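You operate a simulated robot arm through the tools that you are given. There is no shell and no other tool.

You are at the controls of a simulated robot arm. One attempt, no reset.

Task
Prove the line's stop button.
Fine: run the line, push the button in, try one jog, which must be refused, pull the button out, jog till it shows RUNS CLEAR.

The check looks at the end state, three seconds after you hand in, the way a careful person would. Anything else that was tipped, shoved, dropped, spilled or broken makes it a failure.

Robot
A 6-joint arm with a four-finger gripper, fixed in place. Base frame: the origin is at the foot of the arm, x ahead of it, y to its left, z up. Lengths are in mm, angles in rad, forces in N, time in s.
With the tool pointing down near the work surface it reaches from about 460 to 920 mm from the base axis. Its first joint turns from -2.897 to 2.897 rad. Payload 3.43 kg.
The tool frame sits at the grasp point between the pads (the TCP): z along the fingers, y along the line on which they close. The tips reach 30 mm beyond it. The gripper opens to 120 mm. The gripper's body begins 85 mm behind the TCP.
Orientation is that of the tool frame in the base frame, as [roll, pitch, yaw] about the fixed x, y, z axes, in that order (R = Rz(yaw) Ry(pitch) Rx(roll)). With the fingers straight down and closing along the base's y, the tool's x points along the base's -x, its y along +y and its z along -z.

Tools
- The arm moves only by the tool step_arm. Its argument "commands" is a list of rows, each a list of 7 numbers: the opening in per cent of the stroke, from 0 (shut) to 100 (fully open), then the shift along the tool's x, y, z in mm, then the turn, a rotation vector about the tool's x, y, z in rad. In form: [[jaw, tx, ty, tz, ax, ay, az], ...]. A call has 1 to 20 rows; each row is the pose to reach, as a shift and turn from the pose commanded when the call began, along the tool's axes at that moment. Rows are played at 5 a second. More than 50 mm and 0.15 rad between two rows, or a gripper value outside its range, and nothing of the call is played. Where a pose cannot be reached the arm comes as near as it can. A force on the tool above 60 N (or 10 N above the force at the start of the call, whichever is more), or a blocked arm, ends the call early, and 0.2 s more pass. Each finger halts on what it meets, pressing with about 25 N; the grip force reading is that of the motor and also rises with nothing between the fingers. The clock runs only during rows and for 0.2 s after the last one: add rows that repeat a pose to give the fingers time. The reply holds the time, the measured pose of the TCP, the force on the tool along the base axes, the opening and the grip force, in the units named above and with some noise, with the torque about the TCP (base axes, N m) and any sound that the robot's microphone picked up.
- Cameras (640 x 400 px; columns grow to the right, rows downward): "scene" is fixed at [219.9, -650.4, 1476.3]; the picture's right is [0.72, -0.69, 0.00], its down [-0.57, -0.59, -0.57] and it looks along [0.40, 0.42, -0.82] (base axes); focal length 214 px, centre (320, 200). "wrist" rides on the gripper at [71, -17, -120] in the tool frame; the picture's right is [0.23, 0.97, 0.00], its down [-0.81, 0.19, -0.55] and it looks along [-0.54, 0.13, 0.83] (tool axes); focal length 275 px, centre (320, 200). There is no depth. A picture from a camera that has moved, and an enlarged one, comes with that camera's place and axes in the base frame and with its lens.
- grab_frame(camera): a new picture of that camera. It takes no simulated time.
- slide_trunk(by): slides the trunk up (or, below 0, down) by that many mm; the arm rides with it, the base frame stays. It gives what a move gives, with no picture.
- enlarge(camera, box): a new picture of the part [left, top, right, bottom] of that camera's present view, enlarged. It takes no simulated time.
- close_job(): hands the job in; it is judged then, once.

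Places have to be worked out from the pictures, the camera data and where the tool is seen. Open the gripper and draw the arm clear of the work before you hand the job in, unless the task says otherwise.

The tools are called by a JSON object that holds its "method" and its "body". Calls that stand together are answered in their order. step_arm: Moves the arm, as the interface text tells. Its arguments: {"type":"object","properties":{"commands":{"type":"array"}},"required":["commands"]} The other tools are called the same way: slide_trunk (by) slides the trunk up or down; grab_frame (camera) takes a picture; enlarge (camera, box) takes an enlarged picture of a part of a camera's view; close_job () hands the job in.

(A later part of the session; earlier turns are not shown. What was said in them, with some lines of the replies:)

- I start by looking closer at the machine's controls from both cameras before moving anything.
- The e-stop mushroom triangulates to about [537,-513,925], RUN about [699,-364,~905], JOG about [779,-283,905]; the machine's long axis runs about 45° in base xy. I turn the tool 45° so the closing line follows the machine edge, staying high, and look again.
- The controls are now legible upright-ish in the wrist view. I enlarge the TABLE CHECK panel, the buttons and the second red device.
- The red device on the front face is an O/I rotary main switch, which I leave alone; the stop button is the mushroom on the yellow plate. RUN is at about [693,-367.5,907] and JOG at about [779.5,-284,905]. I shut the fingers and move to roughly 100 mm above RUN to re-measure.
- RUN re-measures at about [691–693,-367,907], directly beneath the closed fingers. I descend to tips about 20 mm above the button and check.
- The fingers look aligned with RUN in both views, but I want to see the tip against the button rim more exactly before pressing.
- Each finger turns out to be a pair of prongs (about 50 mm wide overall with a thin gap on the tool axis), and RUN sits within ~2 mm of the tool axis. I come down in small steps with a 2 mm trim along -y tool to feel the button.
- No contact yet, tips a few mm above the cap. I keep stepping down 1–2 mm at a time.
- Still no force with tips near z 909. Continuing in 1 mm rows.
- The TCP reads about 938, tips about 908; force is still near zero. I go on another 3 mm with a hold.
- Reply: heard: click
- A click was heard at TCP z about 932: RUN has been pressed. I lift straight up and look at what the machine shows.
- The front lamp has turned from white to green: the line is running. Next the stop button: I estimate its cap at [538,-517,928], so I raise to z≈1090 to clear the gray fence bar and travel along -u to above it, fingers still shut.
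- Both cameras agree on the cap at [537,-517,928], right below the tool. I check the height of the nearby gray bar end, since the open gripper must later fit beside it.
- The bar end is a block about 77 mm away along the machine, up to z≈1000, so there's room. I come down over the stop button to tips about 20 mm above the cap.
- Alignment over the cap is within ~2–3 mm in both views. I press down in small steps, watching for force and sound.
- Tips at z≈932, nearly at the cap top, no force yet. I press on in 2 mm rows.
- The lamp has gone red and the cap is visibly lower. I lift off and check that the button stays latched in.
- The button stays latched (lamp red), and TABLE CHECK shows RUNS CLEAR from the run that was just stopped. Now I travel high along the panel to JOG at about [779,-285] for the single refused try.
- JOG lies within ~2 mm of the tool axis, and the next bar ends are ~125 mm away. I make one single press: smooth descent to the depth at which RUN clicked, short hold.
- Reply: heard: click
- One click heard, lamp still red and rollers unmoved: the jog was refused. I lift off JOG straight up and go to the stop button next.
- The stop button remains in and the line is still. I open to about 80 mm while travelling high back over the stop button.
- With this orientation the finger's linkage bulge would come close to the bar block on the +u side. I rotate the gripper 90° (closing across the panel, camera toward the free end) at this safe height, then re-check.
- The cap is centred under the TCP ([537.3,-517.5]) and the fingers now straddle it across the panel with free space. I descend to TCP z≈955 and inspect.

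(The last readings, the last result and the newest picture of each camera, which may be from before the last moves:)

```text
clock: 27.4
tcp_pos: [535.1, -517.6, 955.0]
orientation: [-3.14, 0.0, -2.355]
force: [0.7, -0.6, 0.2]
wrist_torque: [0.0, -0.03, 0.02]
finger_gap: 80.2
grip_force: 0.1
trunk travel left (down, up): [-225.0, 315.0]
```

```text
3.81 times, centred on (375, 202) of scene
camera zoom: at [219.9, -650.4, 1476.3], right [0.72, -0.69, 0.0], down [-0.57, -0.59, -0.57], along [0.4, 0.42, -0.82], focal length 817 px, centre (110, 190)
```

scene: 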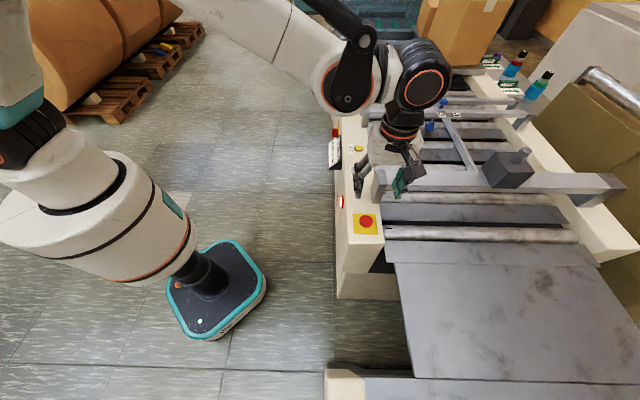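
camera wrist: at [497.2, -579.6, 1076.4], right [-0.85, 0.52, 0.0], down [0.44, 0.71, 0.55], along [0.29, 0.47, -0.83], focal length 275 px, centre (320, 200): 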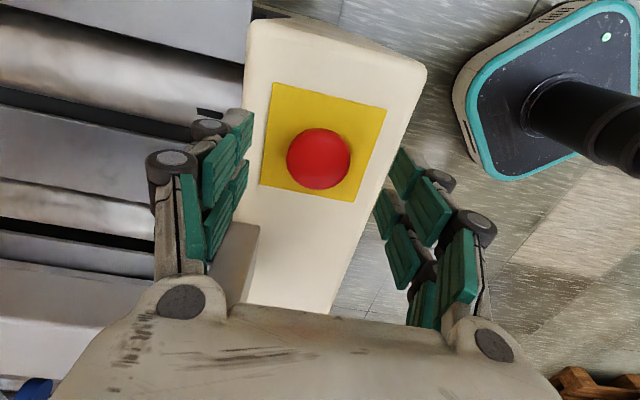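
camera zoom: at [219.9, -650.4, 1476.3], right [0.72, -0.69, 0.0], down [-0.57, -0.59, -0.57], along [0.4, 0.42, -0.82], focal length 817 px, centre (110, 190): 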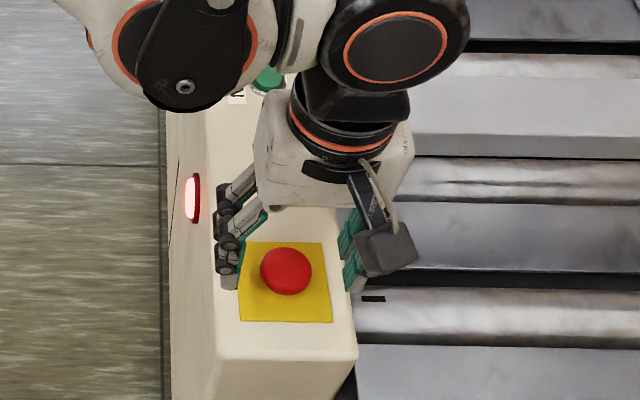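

The red cap is centred between the fingers (within 2 mm) and everything else is clear. I lower to TCP z≈939 so the pads wrap the cap's rim without touching the plate.

{"method": "step_arm", "body": {"commands": [[67, 1, -1.5, 6, 0, 0, 0], [67, 1, -1.5, 11, 0, 0, 0], [67, 1, -1.5, 14, 0, 0, 0], [67, 1, -1.5, 16, 0, 0, 0], [67, 1, -1.5, 16, 0, 0, 0]]}}

{"method": "enlarge", "body": {"camera": "wrist", "box": [190, 60, 450, 240]}}

{"method": "enlarge", "body": {"camera": "scene", "box": [340, 190, 410, 240]}}

```text
clock: 28.6
tcp_pos: [538.1, -518.9, 940.0]
orientation: [-3.141, 0.0, -2.357]
force: [0.0, -1.9, -0.4]
wrist_torque: [0.02, 0.04, -0.02]
finger_gap: 80.6
grip_force: 0.1
trunk travel left (down, up): [-225.0, 315.0]
```

```text
2.22 times, centred on (320, 150) of wrist
camera zoom: at [498.9, -581.1, 1061.0], right [-0.85, 0.52, 0.0], down [0.44, 0.71, 0.55], along [0.29, 0.47, -0.83], focal length 612 px, centre (320, 311)
```

zoom: 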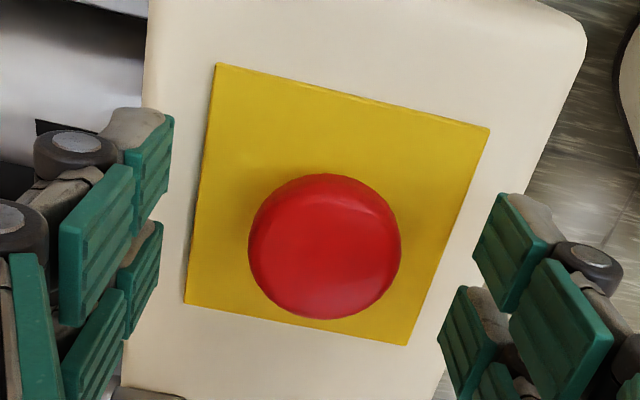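

```text
8.00 times, centred on (375, 215) of scene
camera zoom: at [219.9, -650.4, 1476.3], right [0.72, -0.69, 0.0], down [-0.57, -0.59, -0.57], along [0.4, 0.42, -0.82], focal length 1716 px, centre (-120, 80)
```

zoom: 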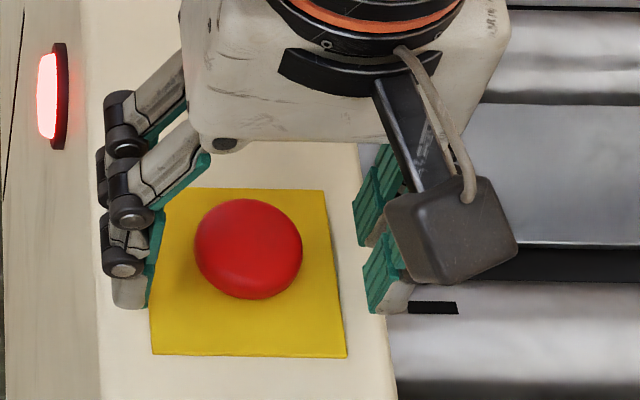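

The cap (about 44 mm across) sits between the pads with its rim inside pad height. I close the fingers on it while holding position.

{"method": "step_arm", "body": {"commands": [[50, 0, 0, 0, 0, 0, 0], [42, 0, 0, 0, 0, 0, 0], [32, 0, 0, 0, 0, 0, 0], [20, 0, 0, 0, 0, 0, 0], [20, 0, 0, 0, 0, 0, 0], [20, 0, 0, 0, 0, 0, 0]]}}

{"method": "enlarge", "body": {"camera": "wrist", "box": [190, 60, 450, 240]}}

{"method": "enlarge", "body": {"camera": "scene", "box": [340, 190, 410, 240]}}

```text
clock: 30.0
tcp_pos: [536.2, -517.0, 940.6]
orientation: [3.14, 0.0, -2.356]
force: [-13.8, 14.0, -3.3]
wrist_torque: [0.37, 0.46, 0.07]
finger_gap: 37.4
grip_force: 45.0
trunk travel left (down, up): [-225.0, 315.0]
```

```text
2.22 times, centred on (320, 150) of wrist
camera zoom: at [497.8, -580.0, 1061.7], right [-0.85, 0.52, 0.0], down [0.44, 0.71, 0.55], along [0.29, 0.47, -0.83], focal length 612 px, centre (320, 311)
```

zoom: 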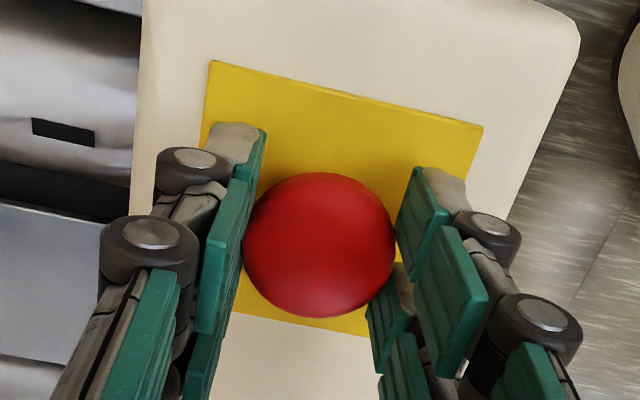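

```text
8.00 times, centred on (375, 215) of scene
camera zoom: at [219.9, -650.4, 1476.3], right [0.72, -0.69, 0.0], down [-0.57, -0.59, -0.57], along [0.4, 0.42, -0.82], focal length 1716 px, centre (-120, 80)
```

zoom: 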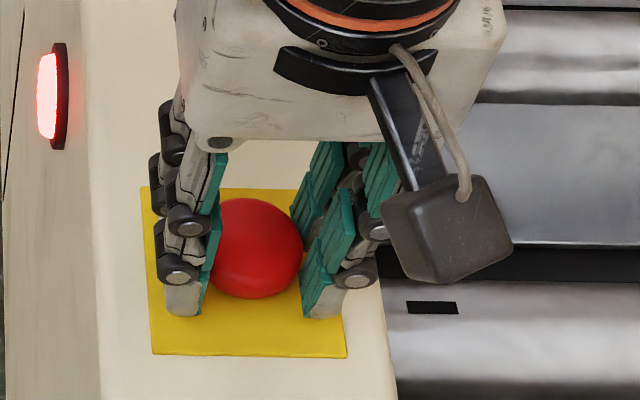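

The cap is gripped (gap 37 mm) but there is a ~20 N side load toward +y of the tool, meaning I'm slightly off-centre. I ease the tool 1.5 mm that way before pulling.

{"method": "step_arm", "body": {"commands": [[20, 0, 0.7, 0, 0, 0, 0], [20, 0, 1.5, 0, 0, 0, 0], [20, 0, 1.5, 0, 0, 0, 0]]}}

```text
clock: 30.8
tcp_pos: [535.6, -516.8, 940.8]
orientation: [-3.14, 0.001, -2.356]
force: [-7.5, 4.1, -3.4]
wrist_torque: [-0.02, 0.13, 0.01]
finger_gap: 37.2
grip_force: 44.8
trunk travel left (down, up): [-225.0, 315.0]
```

Side load dropped to about 8 N. Now I pull straight up in 2 mm rows.

{"method": "step_arm", "body": {"commands": [[20, 0, 0.7, -2, 0, 0, 0], [20, 0, 0.7, -4, 0, 0, 0], [20, 0, 0.7, -6, 0, 0, 0], [20, 0, 0.7, -8, 0, 0, 0], [20, 0, 0.7, -8, 0, 0, 0]]}}

{"method": "enlarge", "body": {"camera": "scene", "box": [330, 185, 410, 245]}}

{"method": "enlarge", "body": {"camera": "wrist", "box": [190, 60, 450, 240]}}

```text
clock: 32.0
tcp_pos: [537.0, -517.1, 946.4]
orientation: [3.141, 0.0, -2.357]
force: [8.9, -17.6, 3.4]
wrist_torque: [-0.55, -0.36, -0.11]
finger_gap: 37.2
grip_force: 45.1
trunk travel left (down, up): [-225.0, 315.0]
```

```text
6.67 times, centred on (370, 215) of scene
camera zoom: at [219.9, -650.4, 1476.3], right [0.72, -0.69, 0.0], down [-0.57, -0.59, -0.57], along [0.4, 0.42, -0.82], focal length 1430 px, centre (-13, 100)
```

zoom: 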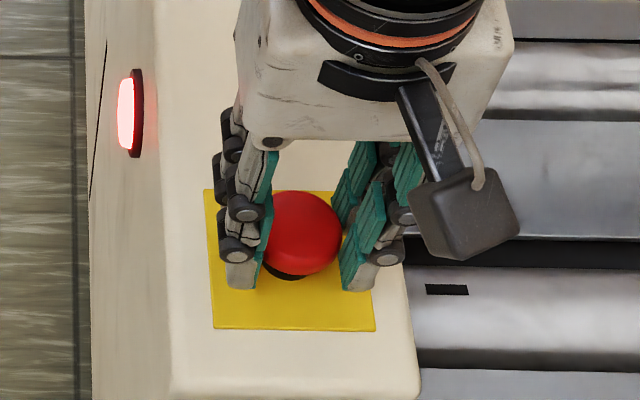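

```text
2.22 times, centred on (320, 150) of wrist
camera zoom: at [497.7, -579.9, 1068.5], right [-0.85, 0.53, 0.0], down [0.44, 0.71, 0.55], along [0.29, 0.47, -0.83], focal length 612 px, centre (320, 311)
```

zoom: 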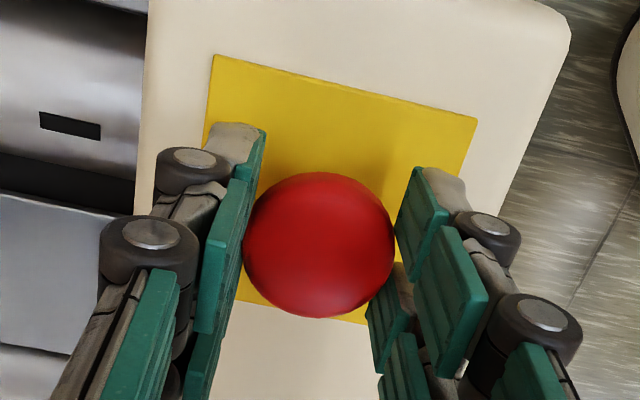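

The cap has risen (dark neck visible again). I correct the side offset and pull 2–3 mm more to make sure it is fully out.

{"method": "step_arm", "body": {"commands": [[20, 0, -0.8, 0, 0, 0, 0], [20, 0, -0.8, -1, 0, 0, 0], [20, 0, -0.8, -2, 0, 0, 0], [20, 0, -0.8, -3, 0, 0, 0], [20, 0, -0.8, -3, 0, 0, 0]]}}

{"method": "enlarge", "body": {"camera": "scene", "box": [330, 185, 410, 245]}}

```text
clock: 33.2
tcp_pos: [536.7, -516.0, 950.3]
orientation: [3.138, -0.002, -2.356]
force: [-9.4, -4.6, -24.8]
wrist_torque: [-0.18, 0.38, 0.0]
finger_gap: 37.4
grip_force: 45.0
trunk travel left (down, up): [-225.0, 315.0]
```

```text
6.67 times, centred on (370, 215) of scene
camera zoom: at [219.9, -650.4, 1476.3], right [0.72, -0.69, 0.0], down [-0.57, -0.59, -0.57], along [0.4, 0.42, -0.82], focal length 1430 px, centre (-13, 100)
```

zoom: 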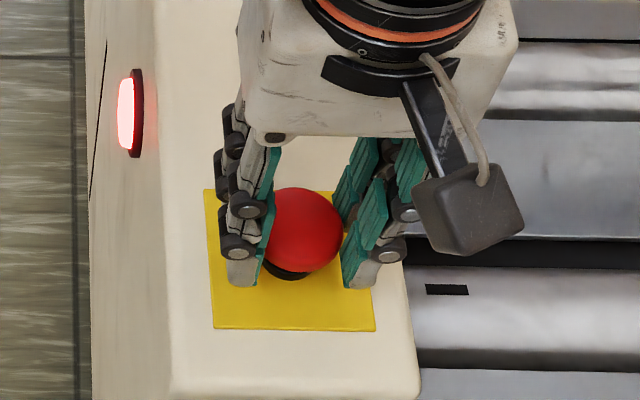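

There's now a 25 N downward reaction, so the cap is at its upper stop, back at its original height. I release by opening in place, then lift clear and look.

{"method": "step_arm", "body": {"commands": [[20, 0, 0, 1.5, 0, 0, 0], [45, 0, 0, 1.5, 0, 0, 0], [67, 0, 0, 1.5, 0, 0, 0], [67, 0, 0, 1.5, 0, 0, 0]]}}

{"method": "enlarge", "body": {"camera": "scene", "box": [330, 185, 410, 245]}}

```text
clock: 34.2
tcp_pos: [538.5, -515.9, 950.4]
orientation: [3.141, 0.0, -2.357]
force: [-0.6, 1.3, -0.2]
wrist_torque: [0.03, 0.0, -0.01]
finger_gap: 80.2
grip_force: 0.0
trunk travel left (down, up): [-225.0, 315.0]
```

```text
6.67 times, centred on (370, 215) of scene
camera zoom: at [219.9, -650.4, 1476.3], right [0.72, -0.69, 0.0], down [-0.57, -0.59, -0.57], along [0.4, 0.42, -0.82], focal length 1430 px, centre (-13, 100)
```

zoom: 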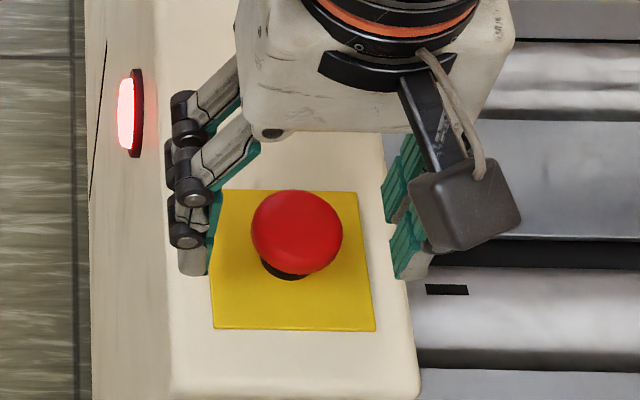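

The cap stands up with the neck visible, lamp still red. I lift clear to compare with the original picture of the button.

{"method": "step_arm", "body": {"commands": [[67, 0, 0, -30, 0, 0, 0], [67, 0, 0, -75, 0, 0, 0], [67, 0, 0, -120, 0, 0, 0], [67, 0, 0, -145, 0, 0, 0], [67, 0, 0, -145, 0, 0, 0]]}}

{"method": "enlarge", "body": {"camera": "scene", "box": [325, 130, 395, 245]}}

{"method": "grab_frame", "body": {"camera": "wrist"}}

```text
clock: 35.4
tcp_pos: [536.7, -515.5, 1095.5]
orientation: [-3.141, -0.001, -2.357]
force: [-0.1, -0.2, -1.0]
wrist_torque: [0.01, 0.0, 0.0]
finger_gap: 80.3
grip_force: 0.1
trunk travel left (down, up): [-225.0, 315.0]
```

```text
3.48 times, centred on (360, 188) of scene
camera zoom: at [219.9, -650.4, 1476.3], right [0.72, -0.69, 0.0], down [-0.57, -0.59, -0.57], along [0.4, 0.42, -0.82], focal length 746 px, centre (181, 244)
```

zoom: 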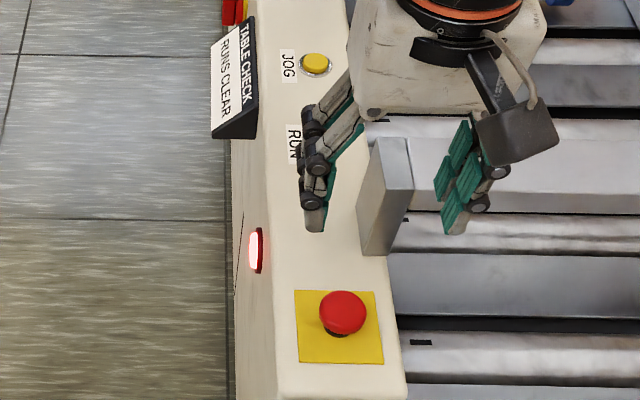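

```text
taken
camera wrist: at [499.0, -578.3, 1217.2], right [-0.85, 0.52, 0.0], down [0.44, 0.71, 0.55], along [0.29, 0.47, -0.83], focal length 275 px, centre (320, 200)
```

wrist: 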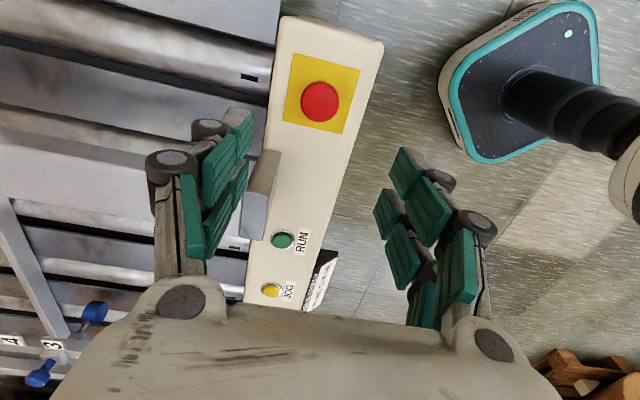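

The button is back at exactly its original raised position. Now I close the fingers, turn back to the earlier orientation and return high above JOG.

{"method": "step_arm", "body": {"commands": [[40, -10, 0, 0, 0, 0, 0.131], [10, -30, 0, 0, 0, 0, 0.262], [0, -60, -1, 0, 0, 0, 0.393], [0, -90, -2, 0, 0, 0, 0.524], [0, -120, -3, 0, 0, 0, 0.655], [0, -150, -4, 0, 0, 0, 0.786], [0, -180, -5, 0, 0, 0, 0.917], [0, -210, -6, 0, 0, 0, 1.048], [0, -240, -6.9, 0, 0, 0, 1.179], [0, -270, -6.9, 0, 0, 0, 1.31], [0, -300, -6.9, 0, 0, 0, 1.441], [0, -325, -6.9, 10, 0, 0, 1.571], [0, -336.4, -6.9, 45, 0, 0, 1.571], [0, -336.4, -6.9, 45, 0, 0, 1.571]]}}

{"method": "grab_frame", "body": {"camera": "wrist"}}

{"method": "enlarge", "body": {"camera": "scene", "box": [325, 110, 395, 245]}}

```text
clock: 38.4
tcp_pos: [777.9, -283.5, 1047.6]
orientation: [-3.142, 0.0, 2.357]
force: [0.4, -0.5, -0.3]
wrist_torque: [-0.04, -0.01, 0.0]
finger_gap: 0.0
grip_force: 25.7
trunk travel left (down, up): [-225.0, 315.0]
```

```text
taken
camera wrist: at [716.3, -245.0, 1169.7], right [0.53, 0.85, 0.0], down [0.71, -0.44, 0.55], along [0.47, -0.29, -0.83], focal length 275 px, centre (320, 200)
```

wrist: 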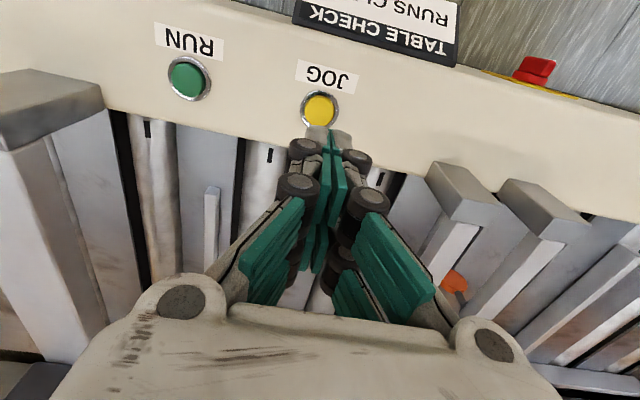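

```text
2.96 times, centred on (360, 178) of scene
camera zoom: at [219.9, -650.4, 1476.3], right [0.72, -0.69, 0.0], down [-0.57, -0.59, -0.57], along [0.4, 0.42, -0.82], focal length 636 px, centre (202, 267)
```

zoom: 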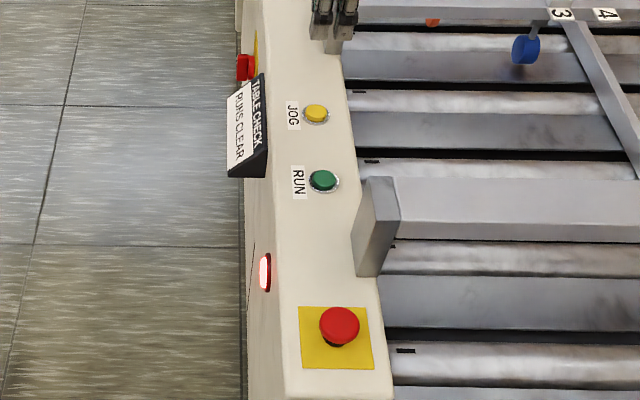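

JOG is again aligned under the fingers (same image position as the previous press). I press it once to the same depth, with a short hold.

{"method": "step_arm", "body": {"commands": [[0, 0, 0, 40, 0, 0, 0], [0, 0, 0, 80, 0, 0, 0], [0, 0, 0, 100, 0, 0, 0], [0, 0, 0, 107, 0, 0, 0], [0, 0, 0, 111, 0, 0, 0], [0, 0, 0, 114, 0, 0, 0], [0, 0, 0, 116.5, 0, 0, 0], [0, 0, 0, 116.5, 0, 0, 0]]}}

{"method": "enlarge", "body": {"camera": "scene", "box": [325, 110, 395, 245]}}

```text
clock: 40.2
tcp_pos: [778.8, -283.5, 932.8]
orientation: [-3.141, -0.001, 2.357]
force: [1.2, -0.4, 2.2]
wrist_torque: [-0.01, -0.02, 0.03]
finger_gap: 6.0
grip_force: 33.7
trunk travel left (down, up): [-225.0, 315.0]
heard: click
```

```text
2.96 times, centred on (360, 178) of scene
camera zoom: at [219.9, -650.4, 1476.3], right [0.72, -0.69, 0.0], down [-0.57, -0.59, -0.57], along [0.4, 0.42, -0.82], focal length 636 px, centre (202, 267)
```

zoom: 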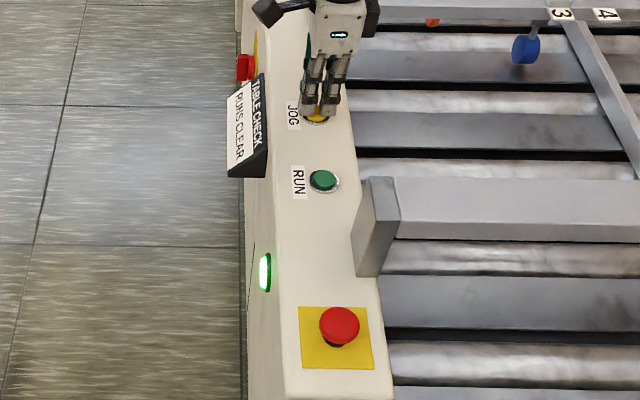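

The lamp turned green: the jog is accepted now. I keep JOG held and watch the TABLE CHECK display.

{"method": "step_arm", "body": {"commands": [[0, 0, 0, 0, 0, 0, 0], [0, 0, 0, 0, 0, 0, 0], [0, 0, 0, 0, 0, 0, 0], [0, 0, 0, 0, 0, 0, 0], [0, 0, 0, 0, 0, 0, 0], [0, 0, 0, 0, 0, 0, 0], [0, 0, 0, 0, 0, 0, 0], [0, 0, 0, 0, 0, 0, 0], [0, 0, 0, 0, 0, 0, 0], [0, 0, 0, 0, 0, 0, 0]]}}

{"method": "enlarge", "body": {"camera": "scene", "box": [325, 110, 395, 245]}}

{"method": "grab_frame", "body": {"camera": "scene"}}

```text
clock: 42.4
tcp_pos: [780.0, -284.8, 933.0]
orientation: [-3.141, 0.0, 2.356]
force: [-0.7, -0.5, 1.9]
wrist_torque: [0.01, 0.0, -0.01]
finger_gap: 5.8
grip_force: 33.6
trunk travel left (down, up): [-225.0, 315.0]
```

```text
2.96 times, centred on (360, 178) of scene
camera zoom: at [219.9, -650.4, 1476.3], right [0.72, -0.69, 0.0], down [-0.57, -0.59, -0.57], along [0.4, 0.42, -0.82], focal length 636 px, centre (202, 267)
```

zoom: 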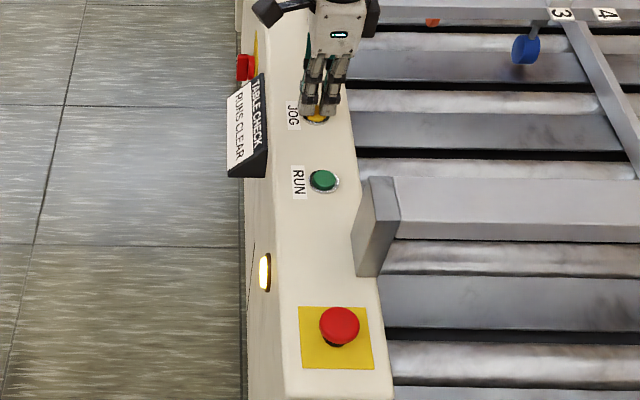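

```text
taken
```

scene: 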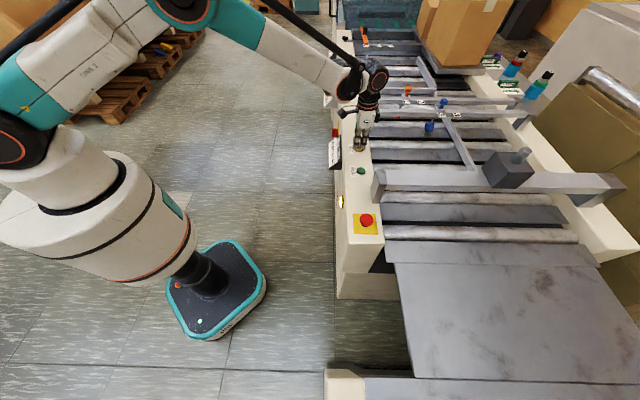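

The jog finished: the lamp has returned from green to its original ready white, and TABLE CHECK reads RUNS CLEAR. I lift off JOG and read the display closely.

{"method": "step_arm", "body": {"commands": [[0, 0, 0, -10, 0, 0, 0], [0, 0, 0, -50, 0, 0, 0], [0, 0, 0, -95, 0, 0, 0], [0, 0, 0, -140, 0, 0, 0], [0, 0, 0, -160, 0, 0, 0], [0, 0, 0, -160, 0, 0, 0]]}}

{"method": "grab_frame", "body": {"camera": "wrist"}}

{"method": "enlarge", "body": {"camera": "scene", "box": [325, 125, 365, 170]}}

{"method": "enlarge", "body": {"camera": "scene", "box": [325, 110, 395, 245]}}

```text
clock: 43.8
tcp_pos: [777.9, -283.6, 1093.0]
orientation: [-3.141, -0.001, 2.357]
force: [-0.4, -0.3, 0.1]
wrist_torque: [0.01, 0.01, -0.02]
finger_gap: 0.3
grip_force: 33.3
trunk travel left (down, up): [-225.0, 315.0]
```

```text
taken
camera wrist: at [714.4, -245.5, 1214.3], right [0.53, 0.85, 0.0], down [0.71, -0.44, 0.55], along [0.47, -0.29, -0.83], focal length 275 px, centre (320, 200)
```

wrist: 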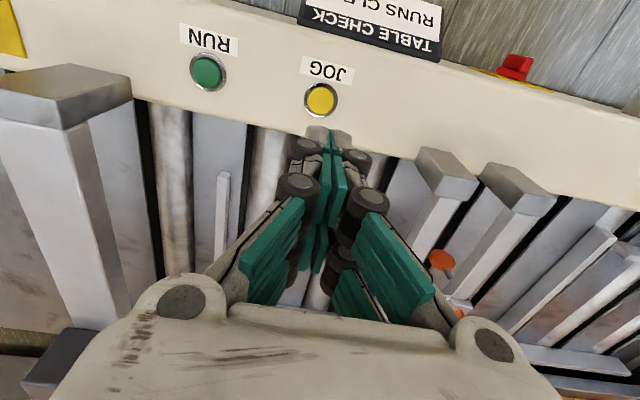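

```text
8.89 times, centred on (345, 148) of scene
camera zoom: at [219.9, -650.4, 1476.3], right [0.72, -0.69, 0.0], down [-0.57, -0.59, -0.57], along [0.4, 0.42, -0.82], focal length 1906 px, centre (98, 667)
```

zoom: 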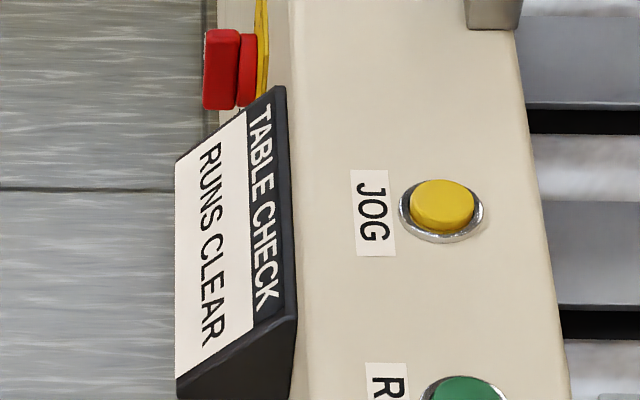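

```text
2.96 times, centred on (360, 178) of scene
camera zoom: at [219.9, -650.4, 1476.3], right [0.72, -0.69, 0.0], down [-0.57, -0.59, -0.57], along [0.4, 0.42, -0.82], focal length 636 px, centre (202, 267)
```

zoom: 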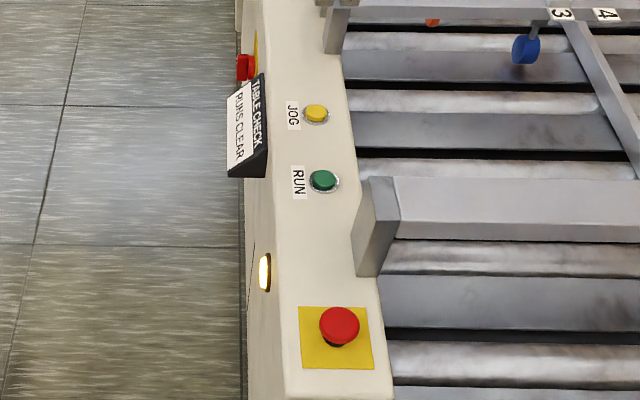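

Display reads RUNS CLEAR, lamp is in its ready colour, the stop button is out. I withdraw up and outward from the machine and open the gripper once clear.

{"method": "step_arm", "body": {"commands": [[0, 0, 0, -40, 0, 0, 0], [0, 10, 0, -80, 0, 0, 0], [0, 40, -10, -110, 0, 0, 0], [0, 80, -25, -116, 0, 0, 0], [0, 120, -40, -116, 0, 0, 0], [0, 160, -55, -116, 0, 0, 0], [30, 200, -70, -116, 0, 0, 0], [60, 240, -85, -116, 0, 0, 0], [100, 275, -97, -116, 0, 0, 0], [100, 301, -104, -116, 0, 0, 0], [100, 301, -104, -116, 0, 0, 0], [100, 301, -104, -116, 0, 0, 0]]}}

{"method": "grab_frame", "body": {"camera": "scene"}}

{"method": "grab_frame", "body": {"camera": "wrist"}}

{"method": "enlarge", "body": {"camera": "scene", "box": [325, 110, 395, 245]}}

```text
clock: 46.4
tcp_pos: [492.0, -144.4, 1208.1]
orientation: [-3.141, -0.001, 2.357]
force: [-0.7, -0.2, 0.3]
wrist_torque: [0.01, 0.01, 0.02]
finger_gap: 119.9
grip_force: 0.0
trunk travel left (down, up): [-225.0, 315.0]
```

```text
taken
```

scene: 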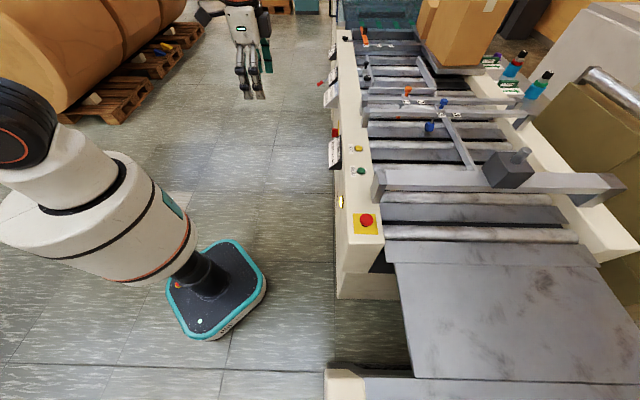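

```text
taken
camera wrist: at [429.9, -106.7, 1329.7], right [0.53, 0.85, 0.0], down [0.71, -0.44, 0.55], along [0.47, -0.29, -0.83], focal length 275 px, centre (320, 200)
```

wrist: 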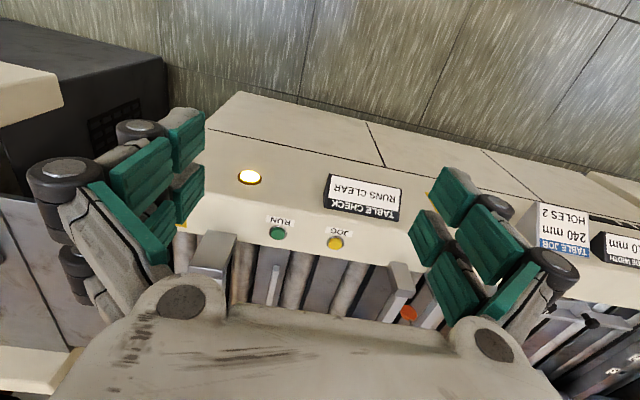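

```text
2.96 times, centred on (360, 178) of scene
camera zoom: at [219.9, -650.4, 1476.3], right [0.72, -0.69, 0.0], down [-0.57, -0.59, -0.57], along [0.4, 0.42, -0.82], focal length 636 px, centre (202, 267)
```

zoom: 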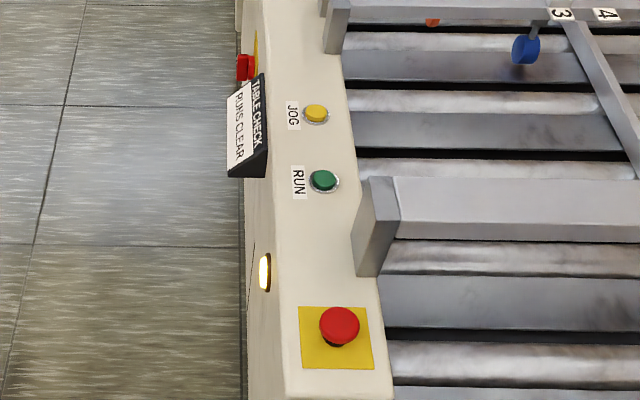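

The arm is clear with the gripper open, the stop button is out, the lamp shows ready, TABLE CHECK reads RUNS CLEAR, and nothing else has moved. I hand the job in.

{"method": "close_job", "body": {}}

```text
The job is handed in.
```

I ran the full stop-button test and handed the job in; the hand-in gave no verdict, so I don't know yet whether it passed.

1. **Run the line:** I pressed RUN once. It clicked and the lamp went from white to green.
2. **Push the button in:** the button stayed in and the lamp turned red.
3. **One jog, refused:** I pressed JOG once. It clicked, but the lamp stayed red and the rollers didn't move.
4. **Pull the button out:** I pulled the cap up to its stop, and it sits at its original height. The lamp stayed red until the next jog.
5. **Jog to RUNS CLEAR:** I pressed and held JOG. The lamp went green, then back to white, and TABLE CHECK reads RUNS CLEAR.

RUNS CLEAR was already showing after the first run and never went blank. So I can't tell from the display alone that the final jog set it; the lamp going green and back to white is my evidence that the jog ran to its end.

The arm is clear of the machine with the gripper open, and in the final pictures nothing else looks disturbed.
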